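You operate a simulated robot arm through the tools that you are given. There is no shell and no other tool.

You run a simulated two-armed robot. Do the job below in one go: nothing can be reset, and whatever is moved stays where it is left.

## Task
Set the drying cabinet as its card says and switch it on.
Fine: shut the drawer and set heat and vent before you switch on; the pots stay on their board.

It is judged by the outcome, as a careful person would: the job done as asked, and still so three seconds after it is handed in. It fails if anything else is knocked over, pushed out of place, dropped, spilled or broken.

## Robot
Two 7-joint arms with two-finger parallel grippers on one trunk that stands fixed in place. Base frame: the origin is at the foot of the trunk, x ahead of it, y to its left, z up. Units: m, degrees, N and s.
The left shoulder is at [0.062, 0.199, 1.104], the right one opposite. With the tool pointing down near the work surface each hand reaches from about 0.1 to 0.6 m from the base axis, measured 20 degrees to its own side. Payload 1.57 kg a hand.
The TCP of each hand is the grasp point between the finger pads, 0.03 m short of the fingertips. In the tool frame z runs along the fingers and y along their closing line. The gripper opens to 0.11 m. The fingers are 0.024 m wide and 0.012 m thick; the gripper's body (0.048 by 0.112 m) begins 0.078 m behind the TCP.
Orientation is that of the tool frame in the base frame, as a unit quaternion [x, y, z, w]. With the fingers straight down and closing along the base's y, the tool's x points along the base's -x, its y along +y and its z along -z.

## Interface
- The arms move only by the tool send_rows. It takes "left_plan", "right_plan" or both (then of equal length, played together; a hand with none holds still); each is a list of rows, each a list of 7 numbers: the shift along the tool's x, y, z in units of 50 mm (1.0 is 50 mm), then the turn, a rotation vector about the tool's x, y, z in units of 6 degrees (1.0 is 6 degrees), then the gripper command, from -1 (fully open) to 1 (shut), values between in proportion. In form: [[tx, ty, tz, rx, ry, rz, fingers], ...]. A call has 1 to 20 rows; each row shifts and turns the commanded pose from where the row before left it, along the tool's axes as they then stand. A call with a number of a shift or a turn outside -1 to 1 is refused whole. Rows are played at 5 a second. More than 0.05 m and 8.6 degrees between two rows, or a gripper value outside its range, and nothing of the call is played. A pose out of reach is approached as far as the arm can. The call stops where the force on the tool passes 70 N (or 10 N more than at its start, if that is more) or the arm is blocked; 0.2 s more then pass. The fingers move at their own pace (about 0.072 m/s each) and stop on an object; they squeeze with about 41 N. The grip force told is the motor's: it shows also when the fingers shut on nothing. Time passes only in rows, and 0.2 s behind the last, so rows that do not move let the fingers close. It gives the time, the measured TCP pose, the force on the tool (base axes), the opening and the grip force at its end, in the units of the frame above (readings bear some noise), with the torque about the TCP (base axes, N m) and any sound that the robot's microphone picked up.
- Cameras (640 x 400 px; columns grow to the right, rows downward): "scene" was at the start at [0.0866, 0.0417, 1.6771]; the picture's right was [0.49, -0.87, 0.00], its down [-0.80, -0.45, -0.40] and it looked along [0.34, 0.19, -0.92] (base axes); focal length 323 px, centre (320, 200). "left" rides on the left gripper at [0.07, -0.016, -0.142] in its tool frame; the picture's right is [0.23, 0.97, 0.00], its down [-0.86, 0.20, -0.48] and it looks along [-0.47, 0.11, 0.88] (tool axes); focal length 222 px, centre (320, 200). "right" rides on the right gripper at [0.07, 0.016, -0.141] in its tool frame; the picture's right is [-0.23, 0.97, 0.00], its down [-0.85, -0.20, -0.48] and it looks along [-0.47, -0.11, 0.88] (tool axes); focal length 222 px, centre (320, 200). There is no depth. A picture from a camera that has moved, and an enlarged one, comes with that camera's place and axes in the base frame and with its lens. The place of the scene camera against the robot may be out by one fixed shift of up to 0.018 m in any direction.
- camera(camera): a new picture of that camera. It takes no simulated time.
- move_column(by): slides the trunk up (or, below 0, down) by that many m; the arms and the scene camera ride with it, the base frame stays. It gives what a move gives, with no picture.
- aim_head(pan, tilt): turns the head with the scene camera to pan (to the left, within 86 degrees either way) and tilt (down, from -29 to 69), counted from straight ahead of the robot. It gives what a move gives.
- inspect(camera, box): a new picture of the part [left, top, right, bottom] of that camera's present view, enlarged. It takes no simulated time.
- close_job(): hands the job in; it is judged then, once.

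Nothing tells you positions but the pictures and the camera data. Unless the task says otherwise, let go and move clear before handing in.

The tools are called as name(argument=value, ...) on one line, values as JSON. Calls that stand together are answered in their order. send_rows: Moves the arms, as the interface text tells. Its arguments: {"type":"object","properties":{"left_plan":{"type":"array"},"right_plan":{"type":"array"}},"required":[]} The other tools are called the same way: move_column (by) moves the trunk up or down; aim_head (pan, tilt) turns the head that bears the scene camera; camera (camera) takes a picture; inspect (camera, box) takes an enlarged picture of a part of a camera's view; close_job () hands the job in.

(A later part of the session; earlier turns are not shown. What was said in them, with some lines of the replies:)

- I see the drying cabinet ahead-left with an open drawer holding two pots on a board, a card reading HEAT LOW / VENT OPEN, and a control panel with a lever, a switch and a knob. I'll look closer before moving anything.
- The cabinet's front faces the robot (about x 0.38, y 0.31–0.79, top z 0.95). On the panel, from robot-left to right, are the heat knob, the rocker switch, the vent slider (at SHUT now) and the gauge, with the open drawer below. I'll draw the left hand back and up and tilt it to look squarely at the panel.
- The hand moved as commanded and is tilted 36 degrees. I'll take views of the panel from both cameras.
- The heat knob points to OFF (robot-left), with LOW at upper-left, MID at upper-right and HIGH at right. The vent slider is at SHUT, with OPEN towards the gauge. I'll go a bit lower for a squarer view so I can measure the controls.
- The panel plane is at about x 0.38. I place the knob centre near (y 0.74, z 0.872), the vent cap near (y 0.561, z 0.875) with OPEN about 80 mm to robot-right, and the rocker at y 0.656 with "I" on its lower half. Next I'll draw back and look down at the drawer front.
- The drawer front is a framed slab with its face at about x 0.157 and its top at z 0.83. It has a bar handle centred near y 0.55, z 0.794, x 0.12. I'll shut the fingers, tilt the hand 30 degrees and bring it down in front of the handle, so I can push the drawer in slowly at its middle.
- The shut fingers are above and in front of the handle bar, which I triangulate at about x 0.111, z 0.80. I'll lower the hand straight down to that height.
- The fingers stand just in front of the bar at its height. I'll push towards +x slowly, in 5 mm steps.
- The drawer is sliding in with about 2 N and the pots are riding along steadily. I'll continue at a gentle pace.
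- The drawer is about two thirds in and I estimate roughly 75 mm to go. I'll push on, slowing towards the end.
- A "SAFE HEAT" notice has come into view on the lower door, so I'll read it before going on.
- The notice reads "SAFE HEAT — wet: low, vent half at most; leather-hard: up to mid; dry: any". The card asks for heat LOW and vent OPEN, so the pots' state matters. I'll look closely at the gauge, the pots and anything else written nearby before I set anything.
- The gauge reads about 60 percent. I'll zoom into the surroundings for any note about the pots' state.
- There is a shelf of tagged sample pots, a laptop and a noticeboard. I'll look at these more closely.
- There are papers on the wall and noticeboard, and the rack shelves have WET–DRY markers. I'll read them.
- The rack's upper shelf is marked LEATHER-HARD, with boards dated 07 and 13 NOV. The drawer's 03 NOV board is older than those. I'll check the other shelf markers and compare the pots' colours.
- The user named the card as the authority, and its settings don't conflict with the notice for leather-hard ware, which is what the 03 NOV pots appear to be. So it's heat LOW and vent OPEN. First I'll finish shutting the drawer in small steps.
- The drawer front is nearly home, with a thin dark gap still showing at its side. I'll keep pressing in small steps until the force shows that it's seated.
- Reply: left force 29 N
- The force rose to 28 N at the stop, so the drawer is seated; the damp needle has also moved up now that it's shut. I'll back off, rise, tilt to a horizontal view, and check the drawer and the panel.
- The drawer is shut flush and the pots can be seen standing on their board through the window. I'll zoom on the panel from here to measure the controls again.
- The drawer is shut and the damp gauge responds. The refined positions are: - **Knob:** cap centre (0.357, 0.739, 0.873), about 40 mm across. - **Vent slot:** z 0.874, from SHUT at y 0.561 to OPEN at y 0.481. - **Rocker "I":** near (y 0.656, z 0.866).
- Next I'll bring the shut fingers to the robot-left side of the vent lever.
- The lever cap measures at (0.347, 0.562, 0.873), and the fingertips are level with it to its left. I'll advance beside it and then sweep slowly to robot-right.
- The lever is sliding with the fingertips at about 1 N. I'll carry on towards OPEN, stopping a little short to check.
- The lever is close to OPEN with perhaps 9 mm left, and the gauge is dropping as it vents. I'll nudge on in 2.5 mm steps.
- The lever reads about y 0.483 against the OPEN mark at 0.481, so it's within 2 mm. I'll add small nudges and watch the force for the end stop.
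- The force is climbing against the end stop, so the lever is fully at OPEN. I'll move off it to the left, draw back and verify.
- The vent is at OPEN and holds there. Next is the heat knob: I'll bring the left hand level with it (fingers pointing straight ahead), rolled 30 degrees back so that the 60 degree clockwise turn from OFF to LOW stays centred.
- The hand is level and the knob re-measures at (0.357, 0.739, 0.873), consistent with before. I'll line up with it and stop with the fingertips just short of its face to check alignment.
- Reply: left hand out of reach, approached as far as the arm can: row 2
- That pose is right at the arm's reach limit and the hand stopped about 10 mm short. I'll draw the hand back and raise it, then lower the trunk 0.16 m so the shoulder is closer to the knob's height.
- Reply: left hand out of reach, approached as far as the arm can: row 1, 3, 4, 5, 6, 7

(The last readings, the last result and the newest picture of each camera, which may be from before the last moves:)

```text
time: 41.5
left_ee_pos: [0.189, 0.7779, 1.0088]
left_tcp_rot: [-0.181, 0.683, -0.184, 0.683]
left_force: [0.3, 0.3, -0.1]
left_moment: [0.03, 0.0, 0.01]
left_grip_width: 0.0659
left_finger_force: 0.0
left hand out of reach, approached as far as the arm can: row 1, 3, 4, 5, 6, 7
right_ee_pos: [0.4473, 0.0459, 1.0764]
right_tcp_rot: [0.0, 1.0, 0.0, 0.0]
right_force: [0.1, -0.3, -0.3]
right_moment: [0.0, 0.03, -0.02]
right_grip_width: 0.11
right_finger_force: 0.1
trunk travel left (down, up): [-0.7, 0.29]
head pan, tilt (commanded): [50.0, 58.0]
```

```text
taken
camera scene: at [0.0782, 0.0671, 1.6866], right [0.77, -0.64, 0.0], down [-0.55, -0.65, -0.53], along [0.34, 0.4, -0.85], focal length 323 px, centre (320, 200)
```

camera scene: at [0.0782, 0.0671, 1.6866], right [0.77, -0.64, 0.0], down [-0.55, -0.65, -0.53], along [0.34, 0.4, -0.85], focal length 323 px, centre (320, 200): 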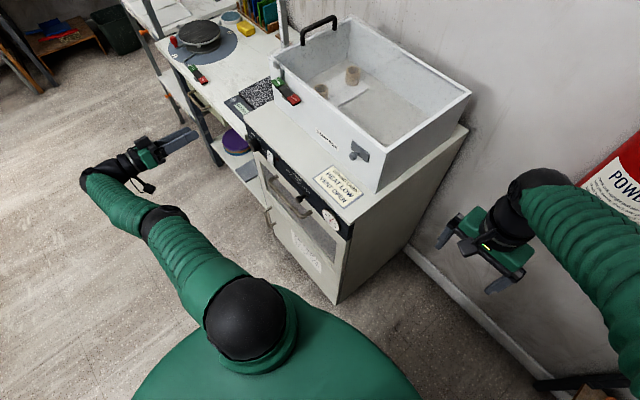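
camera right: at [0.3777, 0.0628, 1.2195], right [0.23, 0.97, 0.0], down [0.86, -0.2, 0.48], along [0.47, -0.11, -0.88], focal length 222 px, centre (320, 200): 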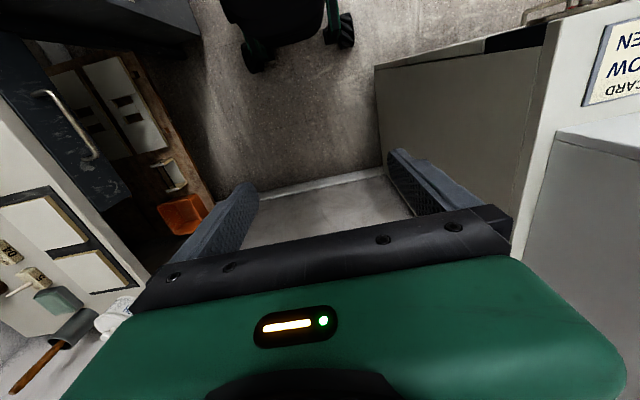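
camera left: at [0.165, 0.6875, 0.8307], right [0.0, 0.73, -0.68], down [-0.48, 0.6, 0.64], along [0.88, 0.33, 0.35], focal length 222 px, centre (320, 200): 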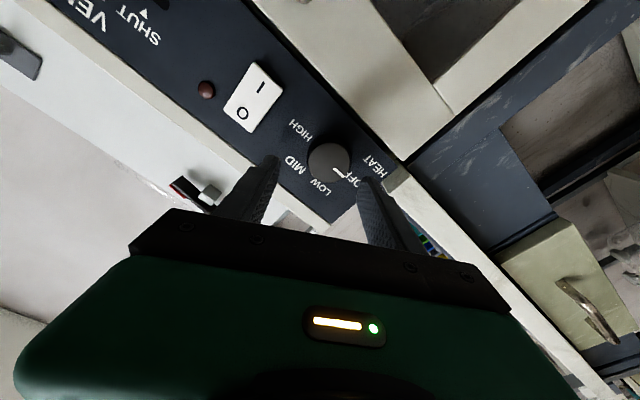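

The arm looks nearly straight and didn't settle at the commanded spot. I'll let it rest a moment to see where it comes to.

send_rows(left_plan=[[0, 0, 0, 0, 0, 0, -0.2], [0, 0, 0, 0, 0, 0, -0.2], [0, 0, 0, 0, 0, 0, -0.2]])

```text
time: 42.3
left_ee_pos: [0.1883, 0.7786, 1.008]
left_tcp_rot: [-0.182, 0.683, -0.185, 0.683]
left_force: [0.9, 0.6, -0.8]
left_moment: [0.0, -0.03, -0.02]
left_grip_width: 0.0659
left_finger_force: 0.0
right_ee_pos: [0.4464, 0.0467, 1.0778]
right_tcp_rot: [0.0, 1.0, -0.001, 0.0]
right_force: [-0.4, 0.9, 0.9]
right_moment: [0.01, -0.01, 0.03]
right_grip_width: 0.11
right_finger_force: 0.2
trunk travel left (down, up): [-0.7, 0.29]
head pan, tilt (commanded): [50.0, 58.0]
```

Near full extension the solver clamped the pose. I'll bring the hand inwards to bend the elbow, then lower the trunk.

send_rows(left_plan=[[0.2, -0.64, 0.08, 0, 0, 0, -0.2], [0.2, -0.64, 0.08, 0, 0, 0, -0.2], [0.2, -0.64, 0.08, 0, 0, 0, -0.2]])

```text
time: 43.1
left_ee_pos: [0.1862, 0.7754, 1.0035]
left_tcp_rot: [-0.182, 0.683, -0.184, 0.683]
left_force: [0.2, -0.1, 0.5]
left_moment: [-0.01, -0.02, 0.01]
left_grip_width: 0.0662
left_finger_force: 0.0
left hand out of reach, approached as far as the arm can: row 1, 2, 3
right_ee_pos: [0.4459, 0.046, 1.0779]
right_tcp_rot: [0.0, 1.0, 0.0, 0.0]
right_force: [0.2, -0.6, 0.0]
right_moment: [0.01, -0.01, 0.02]
right_grip_width: 0.1099
right_finger_force: 0.2
trunk travel left (down, up): [-0.7, 0.29]
head pan, tilt (commanded): [50.0, 58.0]
```

A wrist joint seems to be at its limit with that roll. I'll take the roll back out and try to move inwards again.

send_rows(left_plan=[[0, 0, 0, 0, 0, 1, -0.2], [0, 0, 0, 0, 0, 1, -0.2], [0, 0, 0, 0, 0, 1, -0.2], [0, 0, 0, 0, 0, 1, -0.2], [0, 0, 0, 0, 0, 1, -0.2]])

```text
time: 44.3
left_ee_pos: [0.1856, 0.7756, 1.0051]
left_tcp_rot: [0.001, 0.707, -0.001, 0.707]
left_force: [-0.6, -0.9, 0.1]
left_moment: [0.04, -0.03, 0.01]
left_grip_width: 0.0663
left_finger_force: 0.1
right_ee_pos: [0.4464, 0.0463, 1.0761]
right_tcp_rot: [0.0, 1.0, 0.0, 0.0]
right_force: [-0.9, 0.5, -1.0]
right_moment: [0.04, 0.0, -0.02]
right_grip_width: 0.1098
right_finger_force: 0.0
trunk travel left (down, up): [-0.7, 0.29]
head pan, tilt (commanded): [50.0, 58.0]
```

send_rows(left_plan=[[0, -0.5, 0, 0, 0, 0, -0.2], [0, -0.5, 0, 0, 0, 0, -0.2], [0, -0.5, 0, 0, 0, 0, -0.2]])

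camera(camera="scene")

```text
time: 45.1
left_ee_pos: [0.185, 0.7483, 1.0086]
left_tcp_rot: [0.001, 0.707, 0.003, 0.707]
left_force: [0.7, -0.5, 0.7]
left_moment: [0.0, 0.02, 0.01]
left_grip_width: 0.0663
left_finger_force: 0.0
left hand out of reach, approached as far as the arm can: row 1, 2
right_ee_pos: [0.4449, 0.0448, 1.0769]
right_tcp_rot: [0.002, 1.0, 0.001, 0.0]
right_force: [-0.3, -0.3, 0.0]
right_moment: [0.02, 0.0, -0.01]
right_grip_width: 0.1101
right_finger_force: 0.1
trunk travel left (down, up): [-0.7, 0.29]
head pan, tilt (commanded): [50.0, 58.0]
```

```text
taken
camera scene: at [0.0755, 0.0658, 1.6868], right [0.77, -0.64, 0.0], down [-0.54, -0.65, -0.53], along [0.34, 0.4, -0.85], focal length 323 px, centre (320, 200)
```

scene: 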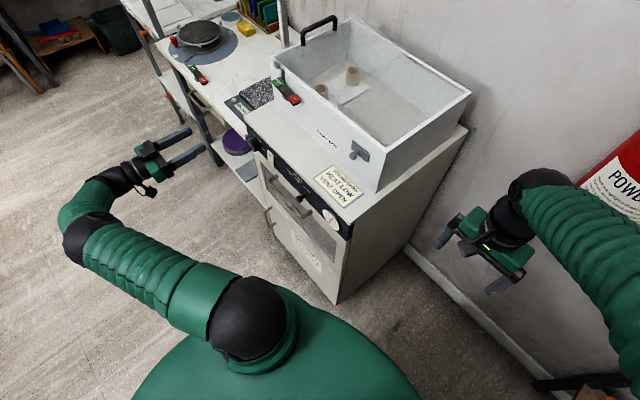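

The arm reconfigured and its elbow is bent again. Before lowering the trunk I'll check what lies below and beside the right arm.

aim_head(pan=-40, tilt=55)

camera(camera="scene")

aim_head(pan=-5, tilt=60)

camera(camera="scene")

```text
time: 46.8
left_ee_pos: [0.1881, 0.7498, 1.0058]
left_tcp_rot: [0.001, 0.707, -0.001, 0.707]
left_force: [-0.6, 0.0, -0.6]
left_moment: [0.01, -0.01, -0.04]
left_grip_width: 0.0661
left_finger_force: 0.0
right_ee_pos: [0.4461, 0.0459, 1.0776]
right_tcp_rot: [0.0, 1.0, 0.0, 0.0]
right_force: [0.1, -0.1, -0.3]
right_moment: [0.0, 0.01, 0.04]
right_grip_width: 0.1099
right_finger_force: 0.1
trunk travel left (down, up): [-0.7, 0.29]
head pan, tilt (commanded): [-40.0, 55.0]
```

```text
taken
camera scene: at [0.0888, -0.0318, 1.6906], right [-0.64, -0.77, 0.0], down [-0.63, 0.52, -0.57], along [0.44, -0.37, -0.82], focal length 323 px, centre (320, 200)
```

scene: 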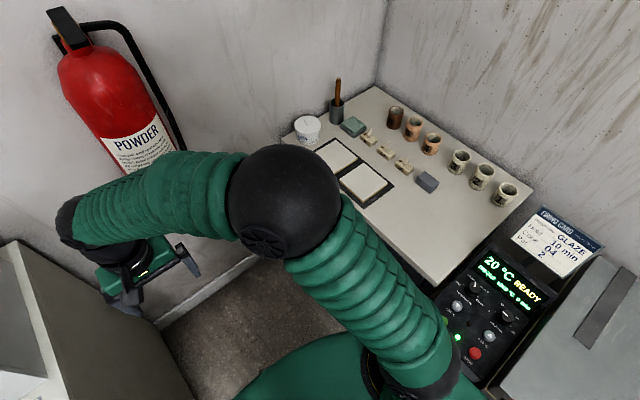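

```text
time: 47.8
left_ee_pos: [0.187, 0.7503, 1.0059]
left_tcp_rot: [0.0, 0.707, 0.0, 0.707]
left_force: [-0.1, -0.7, -0.2]
left_moment: [-0.01, -0.04, -0.01]
left_grip_width: 0.0658
left_finger_force: 0.0
right_ee_pos: [0.4476, 0.047, 1.076]
right_tcp_rot: [0.0, 1.0, 0.0, -0.001]
right_force: [0.0, 0.3, -0.8]
right_moment: [-0.02, 0.0, 0.02]
right_grip_width: 0.1101
right_finger_force: 0.0
trunk travel left (down, up): [-0.7, 0.29]
head pan, tilt (commanded): [-5.0, 60.0]
```

```text
taken
camera scene: at [0.1, 0.0087, 1.6844], right [-0.09, -1.0, 0.0], down [-0.86, 0.07, -0.5], along [0.5, -0.05, -0.87], focal length 323 px, centre (320, 200)
```

scene: 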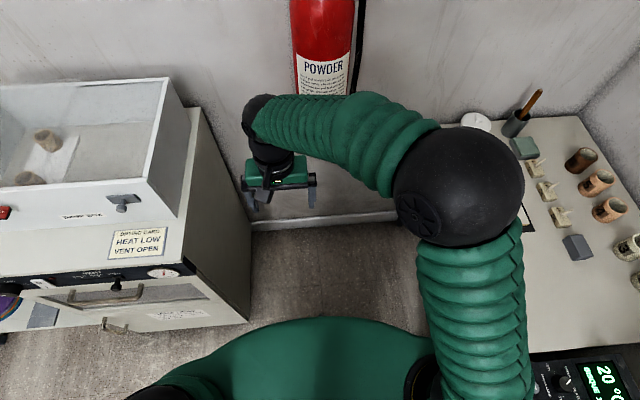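

The right arm hangs in free space well clear of the side table and the cabinet, so lowering the trunk is safe. I'll lower it 0.15 m and look again.

move_column(by=-0.15)

aim_head(pan=55, tilt=50)

camera(camera="scene")

camera(camera="left")

```text
time: 49.5
left_ee_pos: [0.1869, 0.7491, 0.8554]
left_tcp_rot: [0.0, 0.707, 0.0, 0.707]
left_force: [0.4, 0.1, -0.2]
left_moment: [0.0, -0.01, 0.0]
left_grip_width: 0.0663
left_finger_force: 0.1
right_ee_pos: [0.4466, 0.0455, 0.9268]
right_tcp_rot: [0.0, 1.0, 0.0, -0.001]
right_force: [0.1, -0.2, -0.1]
right_moment: [0.01, -0.03, -0.03]
right_grip_width: 0.11
right_finger_force: 0.0
trunk travel left (down, up): [-0.55, 0.44]
head pan, tilt (commanded): [-5.0, 60.0]
```

```text
time: 50.8
left_ee_pos: [0.1876, 0.7494, 0.8553]
left_tcp_rot: [0.0, 0.707, 0.0, 0.707]
left_force: [-0.3, -0.4, 0.5]
left_moment: [0.02, 0.03, 0.02]
left_grip_width: 0.066
left_finger_force: 0.0
right_ee_pos: [0.4462, 0.0473, 0.9264]
right_tcp_rot: [-0.001, 1.0, 0.0, 0.0]
right_force: [-0.4, -0.3, -0.4]
right_moment: [0.01, -0.01, -0.01]
right_grip_width: 0.1103
right_finger_force: 0.0
trunk travel left (down, up): [-0.55, 0.44]
head pan, tilt (commanded): [55.0, 50.0]
```

```text
taken
camera scene: at [0.0777, 0.0772, 1.5468], right [0.82, -0.57, 0.0], down [-0.44, -0.63, -0.64], along [0.37, 0.52, -0.77], focal length 323 px, centre (320, 200)
```

scene: 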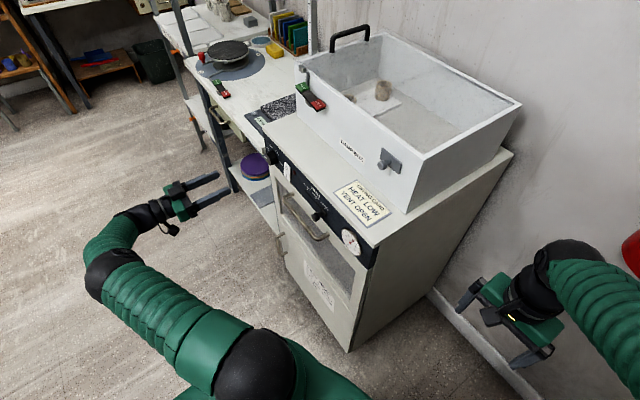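

```text
taken
camera left: at [0.0451, 0.7343, 0.7856], right [0.0, 0.97, -0.23], down [-0.48, 0.2, 0.85], along [0.88, 0.11, 0.47], focal length 222 px, centre (320, 200)
```

left: 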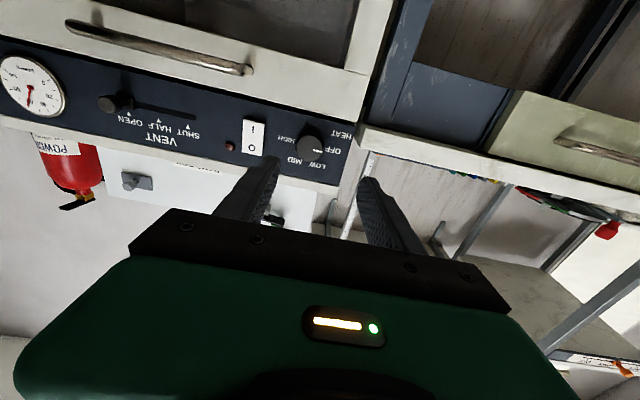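

I'll move forward to stand off in front of the knob and see whether the arm now follows without complaint.

send_rows(left_plan=[[-0.12, -0.067, 0.68, 0, 0, 0, -0.2], [-0.12, -0.067, 0.68, 0, 0, 0, -0.2], [-0.12, -0.067, 0.68, 0, 0, 0, -0.2]])

```text
time: 51.6
left_ee_pos: [0.2893, 0.7382, 0.8728]
left_tcp_rot: [-0.001, 0.707, 0.001, 0.707]
left_force: [0.1, 0.1, -0.6]
left_moment: [0.0, -0.02, -0.01]
left_grip_width: 0.0662
left_finger_force: 0.1
right_ee_pos: [0.4474, 0.047, 0.926]
right_tcp_rot: [0.0, 1.0, 0.0, -0.001]
right_force: [0.8, 1.2, 0.5]
right_moment: [-0.01, 0.02, -0.01]
right_grip_width: 0.1102
right_finger_force: 0.2
trunk travel left (down, up): [-0.55, 0.44]
head pan, tilt (commanded): [55.0, 50.0]
```

It follows well now. I'll rehearse the roll here, clear of the knob: back 30 degrees, then forward 60.

send_rows(left_plan=[[0, 0, 0, 0, 0, -1, -0.2], [0, 0, 0, 0, 0, -1, -0.2], [0, 0, 0, 0, 0, -1, -0.2], [0, 0, 0, 0, 0, -1, -0.2], [0, 0, 0, 0, 0, -1, -0.2]])

send_rows(left_plan=[[0, 0, 0, 0, 0, 1, -0.2], [0, 0, 0, 0, 0, 1, -0.2], [0, 0, 0, 0, 0, 1, -0.2], [0, 0, 0, 0, 0, 1, -0.2], [0, 0, 0, 0, 0, 1, -0.2], [0, 0, 0, 0, 0, 1, -0.2], [0, 0, 0, 0, 0, 1, -0.2], [0, 0, 0, 0, 0, 1, -0.2], [0, 0, 0, 0, 0, 1, -0.2], [0, 0, 0, 0, 0, 1, -0.2]])

```text
time: 52.8
left_ee_pos: [0.2888, 0.7391, 0.8733]
left_tcp_rot: [-0.184, 0.683, -0.184, 0.683]
left_force: [0.0, 1.0, 0.9]
left_moment: [-0.01, -0.02, -0.02]
left_grip_width: 0.0661
left_finger_force: 0.1
right_ee_pos: [0.4475, 0.0457, 0.927]
right_tcp_rot: [0.0, 1.0, 0.0, 0.0]
right_force: [0.1, -0.5, -0.2]
right_moment: [0.0, -0.03, -0.03]
right_grip_width: 0.11
right_finger_force: 0.1
trunk travel left (down, up): [-0.55, 0.44]
head pan, tilt (commanded): [55.0, 50.0]
```

```text
time: 55.0
left_ee_pos: [0.2896, 0.7398, 0.8728]
left_tcp_rot: [0.185, 0.682, 0.184, 0.683]
left_force: [1.0, 0.0, 0.6]
left_moment: [0.0, -0.02, 0.01]
left_grip_width: 0.0658
left_finger_force: 0.0
right_ee_pos: [0.4467, 0.0463, 0.9274]
right_tcp_rot: [0.0, 1.0, -0.001, 0.0]
right_force: [0.6, -0.7, 0.1]
right_moment: [-0.02, -0.02, 0.02]
right_grip_width: 0.1103
right_finger_force: 0.1
trunk travel left (down, up): [-0.55, 0.44]
head pan, tilt (commanded): [55.0, 50.0]
```

The whole roll range is available. I'll roll back to the start angle and check alignment with the knob before closing in.

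send_rows(left_plan=[[0, 0, 0, 0, 0, -1, -0.2], [0, 0, 0, 0, 0, -1, -0.2], [0, 0, 0, 0, 0, -1, -0.2], [0, 0, 0, 0, 0, -1, -0.2], [0, 0, 0, 0, 0, -1, -0.2], [0, 0, 0, 0, 0, -1, -0.2], [0, 0, 0, 0, 0, -1, -0.2], [0, 0, 0, 0, 0, -1, -0.2], [0, 0, 0, 0, 0, -1, -0.2], [0, 0, 0, 0, 0, -1, -0.2]])

inspect(camera="left", box=[220, 60, 480, 260])

inspect(camera="scene", box=[200, 110, 340, 220])

```text
time: 57.2
left_ee_pos: [0.2905, 0.7391, 0.8739]
left_tcp_rot: [-0.183, 0.683, -0.184, 0.683]
left_force: [0.1, -1.0, 0.4]
left_moment: [0.0, 0.01, 0.01]
left_grip_width: 0.0658
left_finger_force: 0.1
right_ee_pos: [0.4468, 0.0471, 0.9263]
right_tcp_rot: [0.001, 1.0, 0.0, 0.0]
right_force: [0.0, -0.3, -0.8]
right_moment: [-0.01, -0.01, 0.0]
right_grip_width: 0.1101
right_finger_force: 0.0
trunk travel left (down, up): [-0.55, 0.44]
head pan, tilt (commanded): [55.0, 50.0]
```

```text
2.00 times, centred on (350, 160) of left
camera zoom: at [0.1475, 0.6911, 0.8214], right [0.0, 0.73, -0.68], down [-0.48, 0.6, 0.64], along [0.88, 0.33, 0.35], focal length 444 px, centre (260, 280)
```

zoom: 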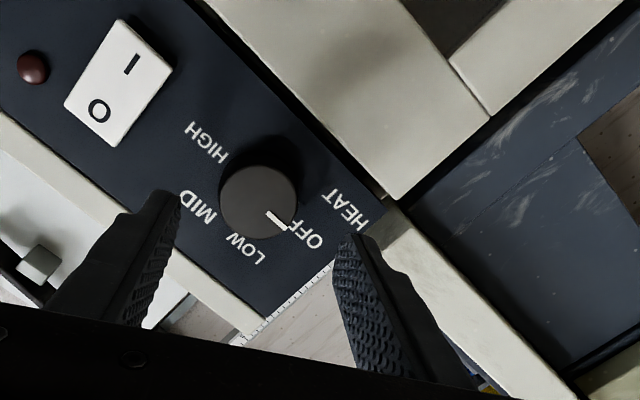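

```text
3.64 times, centred on (270, 165) of scene
camera zoom: at [0.0779, 0.0772, 1.5468], right [0.82, -0.57, 0.0], down [-0.44, -0.63, -0.64], along [0.37, 0.52, -0.77], focal length 1173 px, centre (502, 327)
```

zoom: 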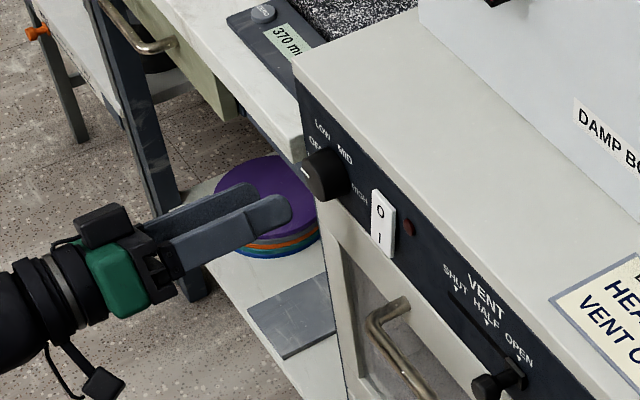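

Alignment is good: the knob sits at (y 0.738–0.739, z 0.873), on the hand's axis. I'll advance 52 mm so that the pads straddle the knob.

send_rows(left_plan=[[0, 0, 0.26, 0, 0, 0, -0.2], [0, 0, 0.26, 0, 0, 0, -0.2], [0, 0, 0.26, 0, 0, 0, -0.2], [0, 0, 0.24, 0, 0, 0, -0.2]])

inspect(camera="left", box=[220, 60, 480, 260])

inspect(camera="scene", box=[220, 110, 340, 200])

```text
time: 58.2
left_ee_pos: [0.34, 0.7387, 0.8736]
left_tcp_rot: [-0.184, 0.683, -0.183, 0.683]
left_force: [0.1, -0.1, 0.1]
left_moment: [0.01, 0.02, 0.0]
left_grip_width: 0.0662
left_finger_force: 0.1
right_ee_pos: [0.4461, 0.0462, 0.927]
right_tcp_rot: [0.0, 1.0, 0.0, 0.0]
right_force: [0.0, -0.1, 0.5]
right_moment: [0.02, 0.03, -0.03]
right_grip_width: 0.1103
right_finger_force: 0.1
trunk travel left (down, up): [-0.55, 0.44]
head pan, tilt (commanded): [55.0, 50.0]
```

```text
2.00 times, centred on (350, 160) of left
camera zoom: at [0.1979, 0.6904, 0.8208], right [0.0, 0.73, -0.68], down [-0.48, 0.6, 0.64], along [0.88, 0.33, 0.35], focal length 444 px, centre (260, 280)
```

zoom: 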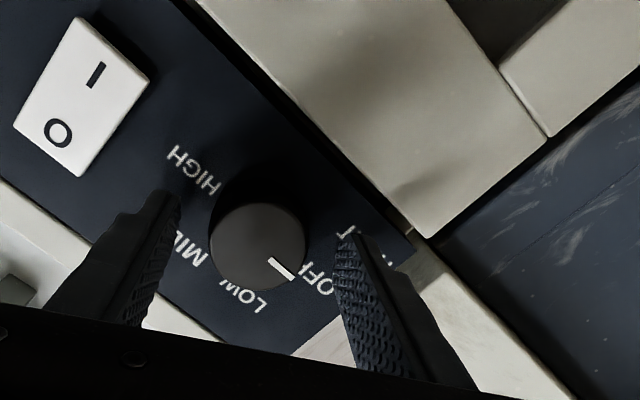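

```text
4.44 times, centred on (280, 155) of scene
camera zoom: at [0.0786, 0.0774, 1.5467], right [0.82, -0.57, 0.0], down [-0.44, -0.63, -0.64], along [0.37, 0.52, -0.77], focal length 1434 px, centre (498, 400)
```

zoom: 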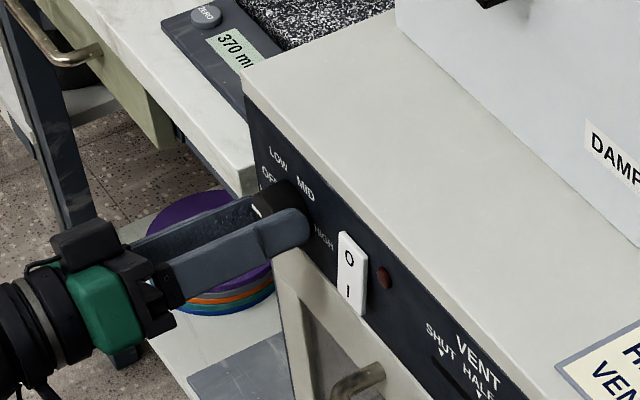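

The fingers straddle the knob evenly. I'll close on it.

send_rows(left_plan=[[0, 0, 0, 0, 0, 0, 1], [0, 0, 0, 0, 0, 0, 1], [0, 0, 0, 0, 0, 0, 1]])

inspect(camera="left", box=[220, 60, 480, 260])

```text
time: 59.0
left_ee_pos: [0.3403, 0.7375, 0.8726]
left_tcp_rot: [-0.183, 0.683, -0.183, 0.683]
left_force: [-1.2, -1.6, 0.3]
left_moment: [0.04, -0.36, 0.02]
left_grip_width: 0.04
left_finger_force: 44.8
right_ee_pos: [0.447, 0.0467, 0.9266]
right_tcp_rot: [0.0, 1.0, 0.001, 0.0]
right_force: [0.3, -0.3, -0.6]
right_moment: [-0.02, -0.01, 0.0]
right_grip_width: 0.11
right_finger_force: 0.0
trunk travel left (down, up): [-0.55, 0.44]
head pan, tilt (commanded): [55.0, 50.0]
```

```text
2.00 times, centred on (350, 160) of left
camera zoom: at [0.1974, 0.6901, 0.8211], right [0.0, 0.73, -0.68], down [-0.48, 0.6, 0.64], along [0.88, 0.33, 0.35], focal length 444 px, centre (260, 280)
```

zoom: 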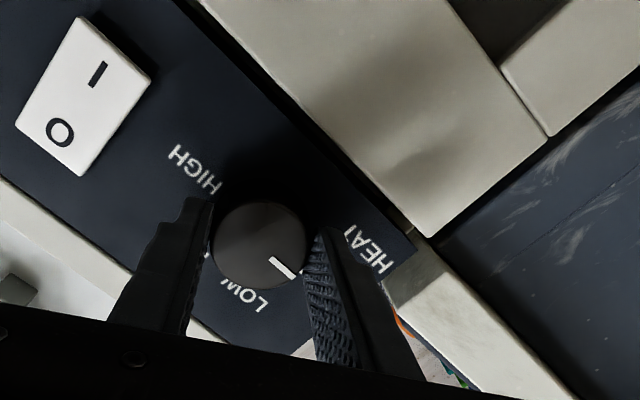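

The grip is on the knob at 40 mm width with small side forces. I'll turn clockwise 30 degrees first and check that it follows.

send_rows(left_plan=[[0, 0, 0, 0, 0, 0.5, 1], [0, 0, 0, 0, 0, 0.75, 1], [0, 0, 0, 0, 0, 0.75, 1], [0, 0, 0, 0, 0, 0.75, 1], [0, 0, 0, 0, 0, 0.75, 1], [0, 0, 0, 0, 0, 0.75, 1], [0, 0, 0, 0, 0, 0.75, 1]])

inspect(camera="left", box=[220, 60, 480, 260])

```text
time: 60.6
left_ee_pos: [0.3386, 0.7389, 0.8739]
left_tcp_rot: [0.001, 0.707, 0.0, 0.707]
left_force: [-11.0, -11.0, -5.4]
left_moment: [0.02, 1.04, -0.24]
left_grip_width: 0.0399
left_finger_force: 45.2
right_ee_pos: [0.4467, 0.0449, 0.9276]
right_tcp_rot: [0.0, 1.0, 0.001, -0.001]
right_force: [-0.8, -0.4, -0.7]
right_moment: [0.02, 0.01, 0.03]
right_grip_width: 0.1098
right_finger_force: 0.1
trunk travel left (down, up): [-0.55, 0.44]
head pan, tilt (commanded): [55.0, 50.0]
```

```text
2.00 times, centred on (350, 160) of left
camera zoom: at [0.1974, 0.7231, 0.8037], right [0.0, 0.97, -0.23], down [-0.48, 0.2, 0.86], along [0.88, 0.11, 0.47], focal length 444 px, centre (260, 280)
```

zoom: 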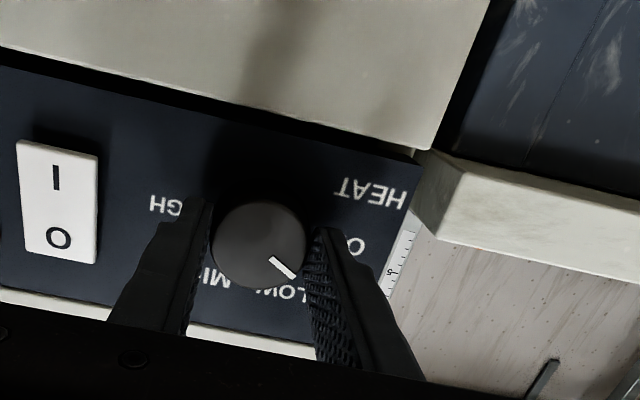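

The knob follows the hand and its pointer is now halfway to LOW. I'll turn the remaining 30 degrees.

send_rows(left_plan=[[0, 0, 0, 0, 0, 0.75, 1], [0, 0, 0, 0, 0, 0.75, 1], [0, 0, 0, 0, 0, 0.75, 1], [0, 0, 0, 0, 0, 0.75, 1], [0, 0, 0, 0, 0, 0.75, 1], [0, 0, 0, 0, 0, 0.75, 1], [0, 0, 0, 0, 0, 0.5, 1], [0, 0, 0, 0, 0, 0, 1]])

inspect(camera="left", box=[220, 60, 480, 260])

inspect(camera="scene", box=[220, 110, 340, 200])

```text
time: 62.4
left_ee_pos: [0.3395, 0.7399, 0.8741]
left_tcp_rot: [0.183, 0.683, 0.184, 0.683]
left_force: [-13.1, -15.3, -15.3]
left_moment: [0.01, 0.28, -0.56]
left_grip_width: 0.04
left_finger_force: 44.5
right_ee_pos: [0.4465, 0.0467, 0.9284]
right_tcp_rot: [0.0, 1.0, 0.0, 0.0]
right_force: [-0.5, 0.1, 0.1]
right_moment: [0.01, 0.01, 0.0]
right_grip_width: 0.11
right_finger_force: 0.1
trunk travel left (down, up): [-0.55, 0.44]
head pan, tilt (commanded): [55.0, 50.0]
```

```text
2.00 times, centred on (350, 160) of left
camera zoom: at [0.1974, 0.7604, 0.8051], right [0.0, 0.96, 0.29], down [-0.48, -0.25, 0.84], along [0.88, -0.14, 0.46], focal length 444 px, centre (260, 280)
```

zoom: 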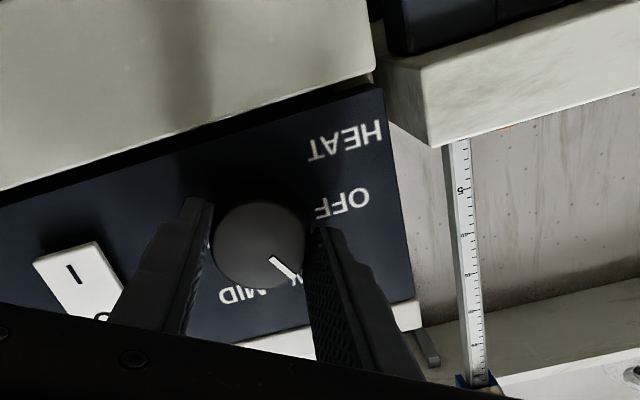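

```text
4.44 times, centred on (280, 155) of scene
camera zoom: at [0.0767, 0.0759, 1.5467], right [0.82, -0.57, 0.0], down [-0.44, -0.63, -0.64], along [0.37, 0.52, -0.77], focal length 1434 px, centre (498, 400)
```

zoom: 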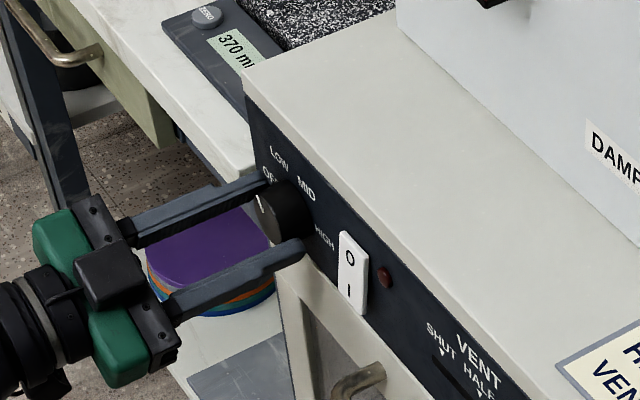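

The pointer is at LOW, as measured through the camera geometry (about 60 degrees turned). I'll release, draw straight back and verify.

send_rows(left_plan=[[0, 0, 0, 0, 0, 0, -0.2], [0, 0, 0, 0, 0, 0, -0.2], [0, 0, -0.3, 0, 0, 0, -0.2], [0, 0, -0.5, 0, 0, 0, -0.2], [0, 0, -0.6, 0, 0, 0, -0.2]])

inspect(camera="left", box=[220, 60, 480, 260])

inspect(camera="scene", box=[220, 110, 340, 200])

```text
time: 63.6
left_ee_pos: [0.2719, 0.7378, 0.8738]
left_tcp_rot: [0.185, 0.683, 0.182, 0.683]
left_force: [0.2, 0.2, 0.8]
left_moment: [-0.01, 0.01, 0.02]
left_grip_width: 0.0662
left_finger_force: 0.0
right_ee_pos: [0.4457, 0.0456, 0.9286]
right_tcp_rot: [0.001, 1.0, 0.0, 0.0]
right_force: [-0.2, 0.1, -0.7]
right_moment: [0.03, -0.01, 0.01]
right_grip_width: 0.1098
right_finger_force: 0.1
trunk travel left (down, up): [-0.55, 0.44]
head pan, tilt (commanded): [55.0, 50.0]
```

```text
2.00 times, centred on (350, 160) of left
camera zoom: at [0.1292, 0.76, 0.8056], right [0.0, 0.96, 0.29], down [-0.48, -0.25, 0.84], along [0.88, -0.14, 0.46], focal length 444 px, centre (260, 280)
```

zoom: 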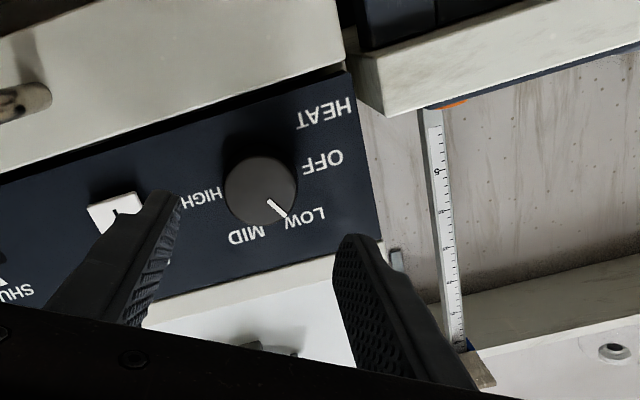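

```text
4.44 times, centred on (280, 155) of scene
camera zoom: at [0.0769, 0.0769, 1.5469], right [0.82, -0.57, 0.0], down [-0.44, -0.63, -0.64], along [0.37, 0.52, -0.77], focal length 1434 px, centre (498, 400)
```

zoom: 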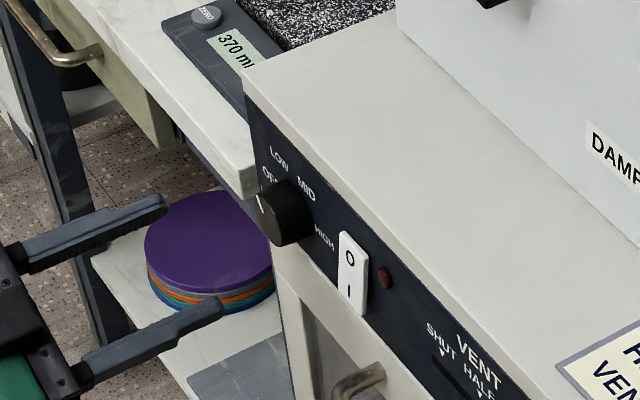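

The pointer stands at LOW (about 60 degrees above OFF), the vent is at OPEN and the drawer is shut. Next is the switch: I'll undo the roll, shut the fingers and stand off in front of the lower "I" half of the rocker.

send_rows(left_plan=[[0, 0, 0, 0, 0, -1, -0.2], [0, 0, 0, 0, 0, -1, -0.2], [0, 0, 0, 0, 0, -1, 1], [0, 0, 0, 0, 0, -1, 1], [0, 0, 0, 0, 0, -1, 1], [0.1, -0.82, 0, 0, 0, 0, 1], [0.1, -0.82, 0, 0, 0, 0, 1], [0, 0, 0.56, 0, 0, 0, 1]])

camera(camera="left")

inspect(camera="left", box=[220, 60, 480, 260])

inspect(camera="scene", box=[220, 110, 380, 230])

```text
time: 65.4
left_ee_pos: [0.2999, 0.6566, 0.865]
left_tcp_rot: [-0.001, 0.708, 0.0, 0.707]
left_force: [-0.4, 0.3, -0.3]
left_moment: [0.02, -0.01, 0.0]
left_grip_width: 0.0
left_finger_force: 21.7
right_ee_pos: [0.4472, 0.0478, 0.9261]
right_tcp_rot: [0.0, 1.0, 0.0, -0.001]
right_force: [0.2, 0.0, 0.1]
right_moment: [-0.05, 0.0, 0.0]
right_grip_width: 0.11
right_finger_force: 0.0
trunk travel left (down, up): [-0.55, 0.44]
head pan, tilt (commanded): [55.0, 50.0]
```

```text
taken
camera left: at [0.1568, 0.6425, 0.7946], right [0.0, 0.97, -0.23], down [-0.48, 0.2, 0.86], along [0.88, 0.11, 0.47], focal length 222 px, centre (320, 200)
```

left: 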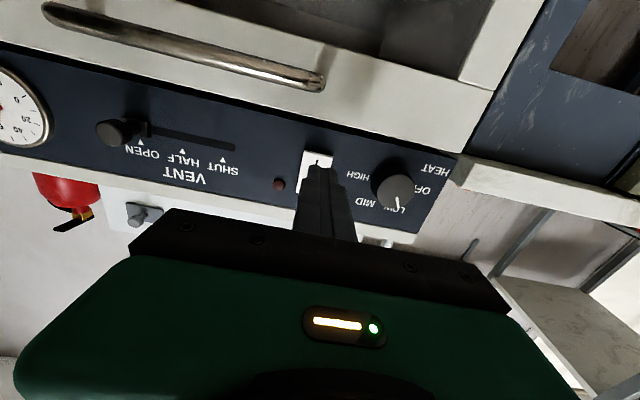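

```text
2.00 times, centred on (350, 160) of left
camera zoom: at [0.1568, 0.6425, 0.7946], right [0.0, 0.97, -0.23], down [-0.48, 0.2, 0.86], along [0.88, 0.11, 0.47], focal length 444 px, centre (260, 280)
```

zoom: 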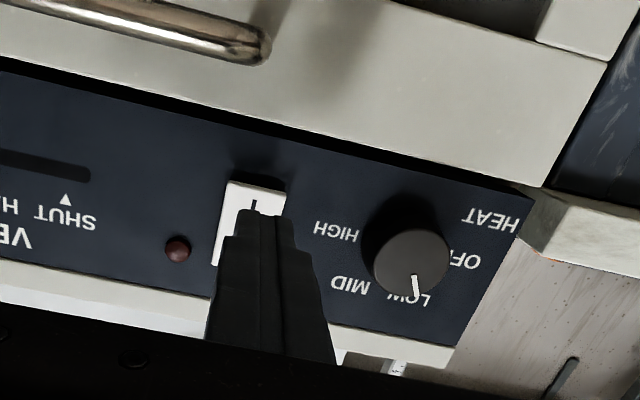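

```text
3.33 times, centred on (300, 170) of scene
camera zoom: at [0.0791, 0.0775, 1.5467], right [0.82, -0.57, 0.0], down [-0.44, -0.63, -0.64], along [0.37, 0.52, -0.77], focal length 1076 px, centre (387, 300)
```

zoom: 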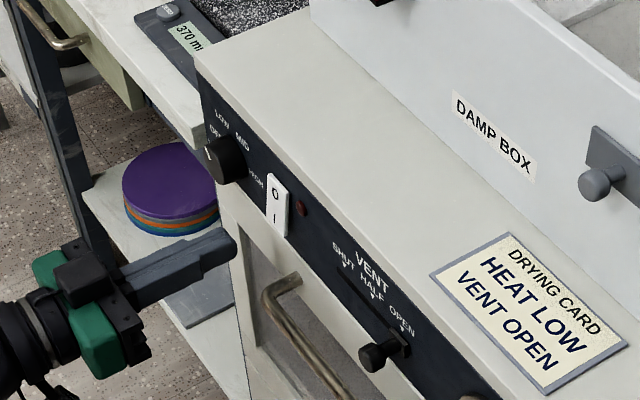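

The knob reads about 58–60 degrees from this angle as well, which confirms LOW. The fingertips are lined up with the "I" half. I'll approach, then press in small steps.

send_rows(left_plan=[[0, 0, 0.2, 0, 0, 0, 1], [0, 0, 0.2, 0, 0, 0, 1], [0, 0, 0.2, 0, 0, 0, 1], [0, 0, 0.04, 0, 0, 0, 1], [0, 0, 0.04, 0, 0, 0, 1], [0, 0, 0.04, 0, 0, 0, 1], [0, 0, 0.04, 0, 0, 0, 1]])

inspect(camera="scene", box=[250, 130, 330, 190])

inspect(camera="left", box=[220, 60, 480, 260])

```text
time: 67.0
left_ee_pos: [0.3368, 0.6562, 0.8644]
left_tcp_rot: [0.0, 0.707, 0.0, 0.707]
left_force: [0.4, -0.3, 0.6]
left_moment: [-0.01, 0.02, -0.01]
left_grip_width: 0.0002
left_finger_force: 21.4
right_ee_pos: [0.4469, 0.0457, 0.9273]
right_tcp_rot: [0.0, 1.0, 0.0, 0.001]
right_force: [-0.6, 0.8, 0.1]
right_moment: [-0.01, 0.02, -0.01]
right_grip_width: 0.1099
right_finger_force: 0.0
trunk travel left (down, up): [-0.55, 0.44]
head pan, tilt (commanded): [55.0, 50.0]
```

```text
6.67 times, centred on (290, 160) of scene
camera zoom: at [0.078, 0.0769, 1.5468], right [0.82, -0.57, 0.0], down [-0.44, -0.63, -0.64], along [0.37, 0.52, -0.77], focal length 2151 px, centre (520, 467)
```

zoom: 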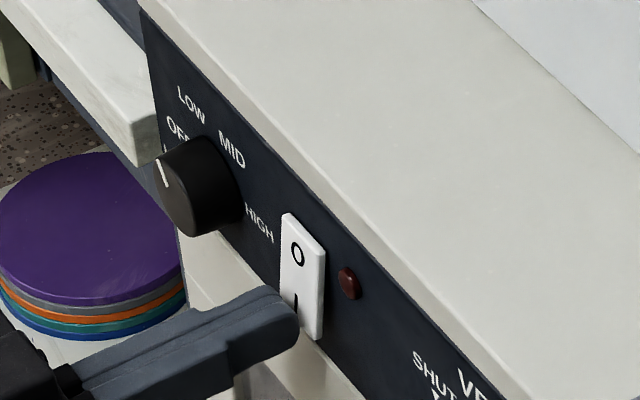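

```text
2.00 times, centred on (350, 160) of left
camera zoom: at [0.1947, 0.6417, 0.7946], right [0.0, 0.97, -0.23], down [-0.48, 0.2, 0.85], along [0.88, 0.11, 0.47], focal length 444 px, centre (260, 280)
```

zoom: 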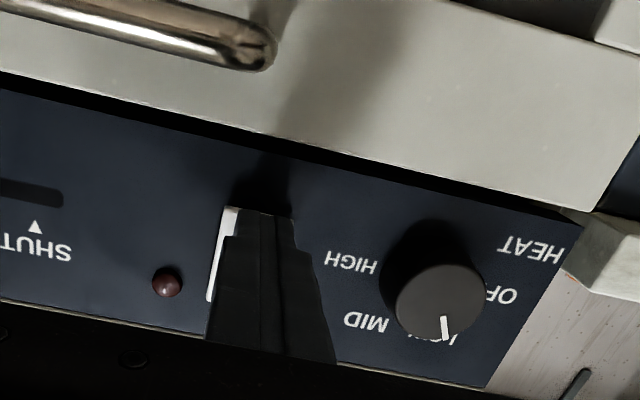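

No contact yet. I'll continue in 1.5 mm steps.

send_rows(left_plan=[[0, 0, 0.03, 0, 0, 0, 1], [0, 0, 0.03, 0, 0, 0, 1], [0, 0, 0.03, 0, 0, 0, 1], [0, 0, 0.03, 0, 0, 0, 1]])

inspect(camera="scene", box=[250, 130, 330, 190])

```text
time: 68.0
left_ee_pos: [0.3428, 0.6566, 0.8625]
left_tcp_rot: [0.0, 0.707, 0.0, 0.708]
left_force: [-2.4, -0.8, 0.4]
left_moment: [-0.01, -0.03, -0.03]
left_grip_width: 0.0
left_finger_force: 21.6
right_ee_pos: [0.4474, 0.0463, 0.9276]
right_tcp_rot: [0.0, 1.0, 0.0, 0.0]
right_force: [0.1, -0.2, 0.0]
right_moment: [-0.02, 0.02, 0.04]
right_grip_width: 0.11
right_finger_force: 0.0
trunk travel left (down, up): [-0.55, 0.44]
head pan, tilt (commanded): [55.0, 50.0]
```

```text
6.67 times, centred on (290, 160) of scene
camera zoom: at [0.0774, 0.0766, 1.5468], right [0.82, -0.57, 0.0], down [-0.44, -0.63, -0.64], along [0.37, 0.52, -0.77], focal length 2151 px, centre (520, 467)
```

zoom: 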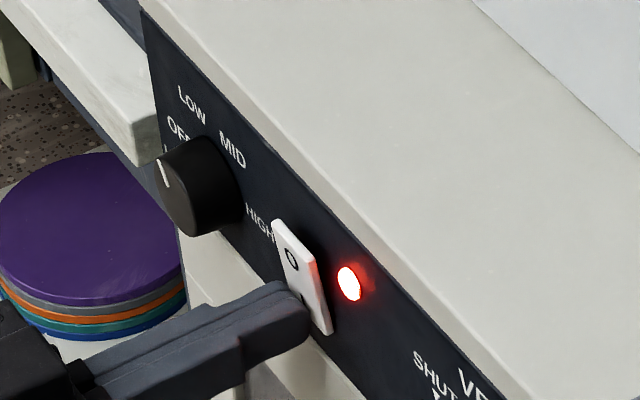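

The rocker has tipped over and the lamp is lit. I'll back straight off and verify that everything holds.

send_rows(left_plan=[[0, 0, -0.2, 0, 0, 0, 1], [0, 0, -0.5, 0, 0, 0, 1], [0, 0, -0.8, 0, 0, 0, 1], [0, 0, -0.8, 0, 0, 0, 1], [0, 0, -0.8, 0, 0, 0, 1]])

camera(camera="left")

inspect(camera="scene", box=[220, 110, 400, 260])

```text
time: 69.2
left_ee_pos: [0.1852, 0.6594, 0.8644]
left_tcp_rot: [0.0, 0.706, 0.001, 0.708]
left_force: [0.0, 0.7, 0.5]
left_moment: [0.0, 0.03, -0.01]
left_grip_width: 0.0
left_finger_force: 21.3
right_ee_pos: [0.4455, 0.047, 0.9281]
right_tcp_rot: [0.0, 1.0, -0.001, 0.0]
right_force: [0.4, -0.3, 0.1]
right_moment: [-0.06, -0.02, -0.02]
right_grip_width: 0.1101
right_finger_force: 0.1
trunk travel left (down, up): [-0.55, 0.44]
head pan, tilt (commanded): [55.0, 50.0]
```

```text
taken
camera left: at [0.0446, 0.6436, 0.7945], right [0.0, 0.97, -0.23], down [-0.48, 0.2, 0.85], along [0.88, 0.11, 0.47], focal length 222 px, centre (320, 200)
```

left: 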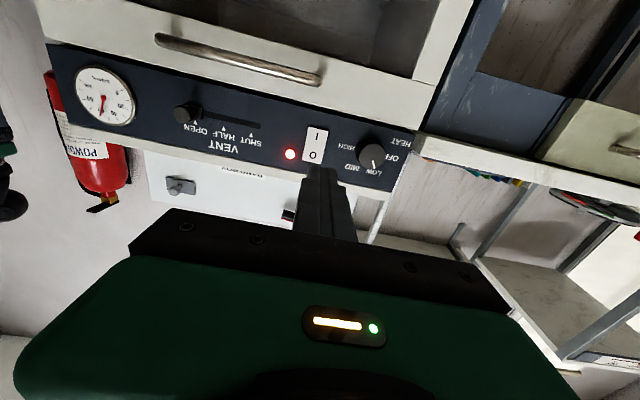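

```text
2.67 times, centred on (310, 185) of scene
camera zoom: at [0.0766, 0.0766, 1.5469], right [0.82, -0.57, 0.0], down [-0.44, -0.63, -0.64], along [0.37, 0.52, -0.77], focal length 860 px, centre (347, 240)
```

zoom: 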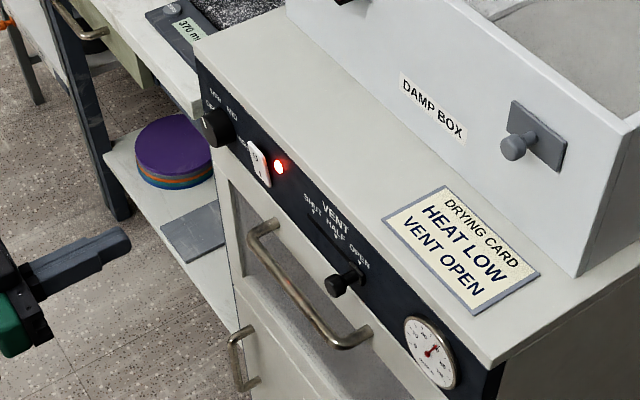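

The lamp stays lit with the hand away. I'll check the details: knob, vent, drawer gap, and the pots through the window.

inspect(camera="left", box=[160, 70, 430, 210])

inspect(camera="left", box=[40, 0, 480, 160])

inspect(camera="scene", box=[260, 180, 400, 360])

```text
2.37 times, centred on (295, 140) of left
camera zoom: at [0.0446, 0.6436, 0.7945], right [0.0, 0.97, -0.23], down [-0.48, 0.2, 0.85], along [0.88, 0.11, 0.47], focal length 526 px, centre (379, 342)
```

zoom: 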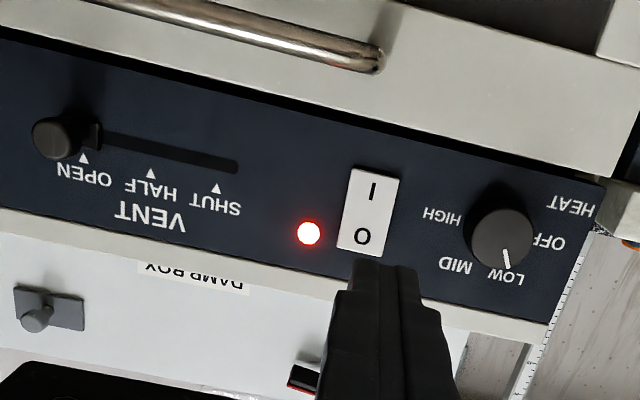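

```text
1.45 times, centred on (260, 80) of left
camera zoom: at [0.0446, 0.6436, 0.7945], right [0.0, 0.97, -0.23], down [-0.48, 0.2, 0.85], along [0.88, 0.11, 0.47], focal length 323 px, centre (407, 374)
```

zoom: 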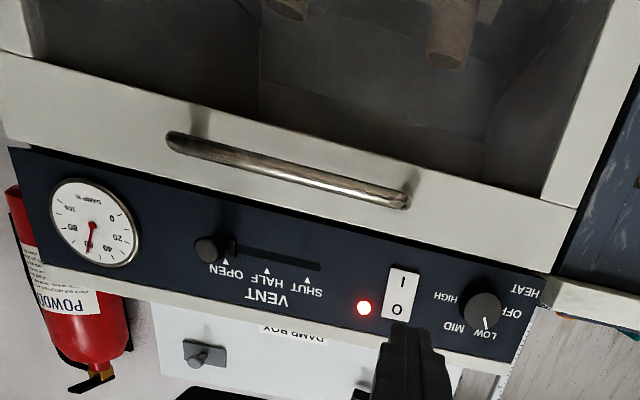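

```text
2.22 times, centred on (330, 270) of scene
camera zoom: at [0.0766, 0.0766, 1.5469], right [0.82, -0.57, 0.0], down [-0.44, -0.63, -0.64], along [0.37, 0.52, -0.77], focal length 717 px, centre (298, 44)
```

zoom: 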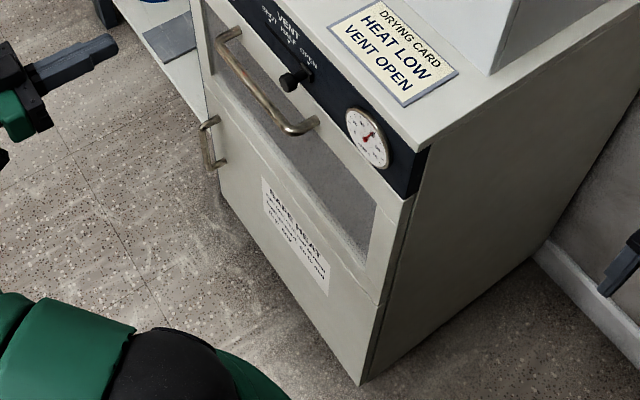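

Heat is at LOW, the vent at OPEN, the rocker at I with its lamp lit, and the drawer is flush with the door below. I'll tilt the hand for a last look at the pots through the window while some time passes.

send_rows(left_plan=[[0, 0, -0.5, 0, 0, 0, 0], [0, -0.5, 0, 0, 1, 0, 0], [0, -0.5, 0, 0, 1, 0, 0], [0, 0, 0, 0, 1, 0, 0], [0, 0, 0, 0, 1, 0, 0], [0, 0, 0, 0, 1, 0, 0], [0, 0, 0, 0, 1, 0, 0], [0, 0, 0, 0, 1, 0, 0], [0, 0, 0, 0, 0, 0, 0], [0, 0, 0, 0, 0, 0, 0], [0, 0, 0, 0, 0, 0, 0], [0, 0, 0, 0, 0, 0, 0], [0, 0, 0, 0, 0, 0, 0]])

camera(camera="left")

camera(camera="scene")

```text
time: 72.0
left_ee_pos: [0.162, 0.6083, 0.8613]
left_tcp_rot: [-0.001, 0.913, 0.0, 0.408]
left_force: [0.3, -0.2, 0.1]
left_moment: [0.0, 0.03, 0.01]
left_grip_width: 0.0547
left_finger_force: 0.0
right_ee_pos: [0.4478, 0.0458, 0.9255]
right_tcp_rot: [0.0, 1.0, -0.001, 0.0]
right_force: [0.1, -0.2, 0.2]
right_moment: [0.02, 0.01, 0.01]
right_grip_width: 0.1101
right_finger_force: 0.1
trunk travel left (down, up): [-0.55, 0.44]
head pan, tilt (commanded): [55.0, 50.0]
```

```text
taken
camera left: at [0.0095, 0.5924, 0.9058], right [-0.15, 0.97, -0.17], down [0.22, 0.2, 0.96], along [0.96, 0.11, -0.24], focal length 222 px, centre (320, 200)
```

left: 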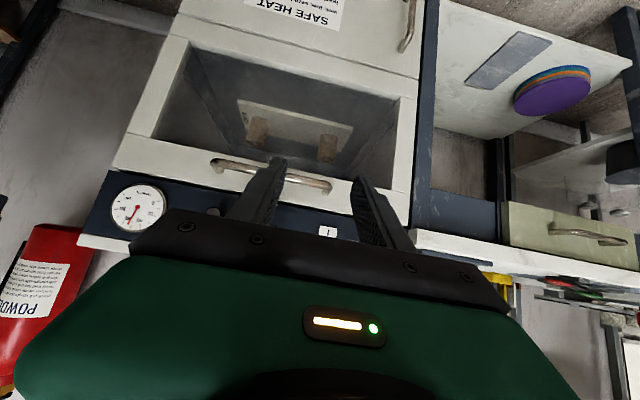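

```text
taken
camera scene: at [0.0779, 0.0764, 1.5468], right [0.82, -0.57, 0.0], down [-0.44, -0.63, -0.64], along [0.37, 0.52, -0.77], focal length 323 px, centre (320, 200)
```

scene: 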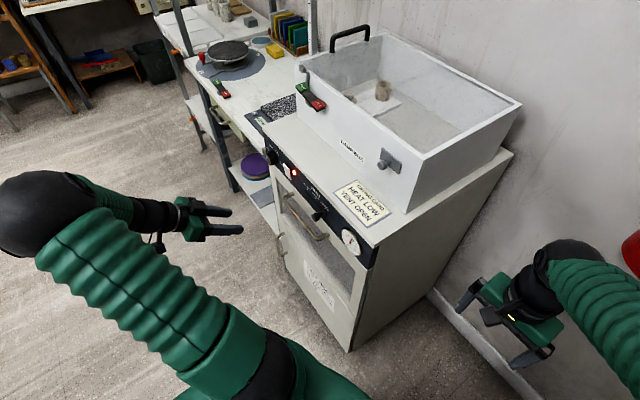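

inspect(camera="left", box=[140, 30, 420, 210])

inspect(camera="scene", box=[240, 120, 390, 290])

```text
2.22 times, centred on (280, 120) of left
camera zoom: at [0.0095, 0.5924, 0.9058], right [-0.15, 0.97, -0.17], down [0.22, 0.2, 0.96], along [0.96, 0.11, -0.24], focal length 494 px, centre (409, 378)
```

zoom: 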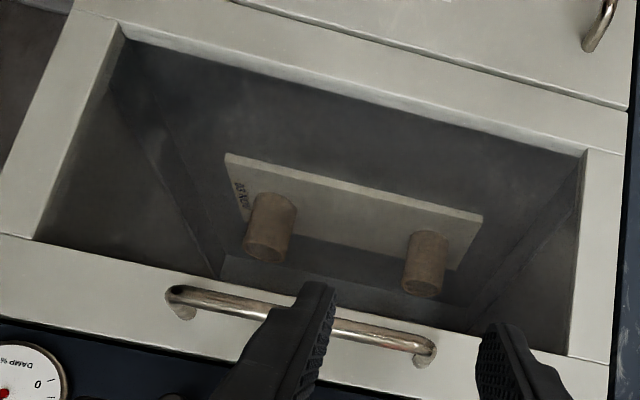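

```text
2.35 times, centred on (315, 205) of scene
camera zoom: at [0.0779, 0.0764, 1.5468], right [0.82, -0.57, 0.0], down [-0.44, -0.63, -0.64], along [0.37, 0.52, -0.77], focal length 759 px, centre (332, 188)
```

zoom: 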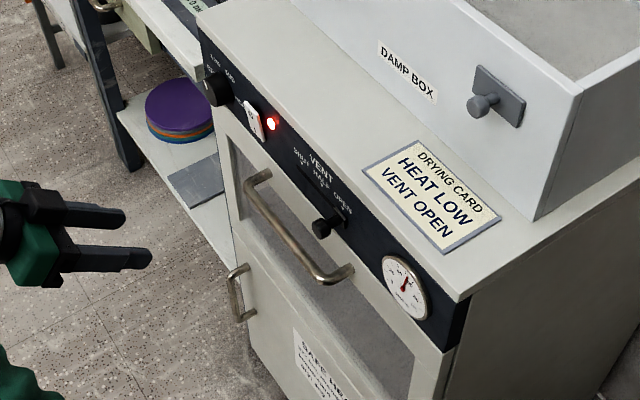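

Both pots stand upright on their board behind the shut drawer. Heat is at LOW, the vent at OPEN, the switch at I with the lamp steady, and both hands are clear, so I'm handing in.

close_job()

```text
The job is handed in.
```

The drying cabinet is set as its card says and switched on. Heat is at LOW, the vent is at OPEN, and the lamp was still lit about four seconds after I pressed the switch.

I shut the drawer, opened the vent and set the heat, in that order, before switching on. Both pots are upright on their board, as seen through the drawer window, and I saw nothing else disturbed. Both hands are clear of the cabinet.

**Check whether the pots are wet:** a SAFE HEAT notice on the lower door says wet pots should have the vent no more than half open. I followed the card because the pots look leather-hard, for which the notice's only limit is heat up to MID. I judged that from their colour and the 03 NOV date on their board. The damp gauge read about 90% with the drawer shut and the vent closed, and fell to roughly half that after the vent was opened. If the pots are in fact wet, move the vent back to HALF.
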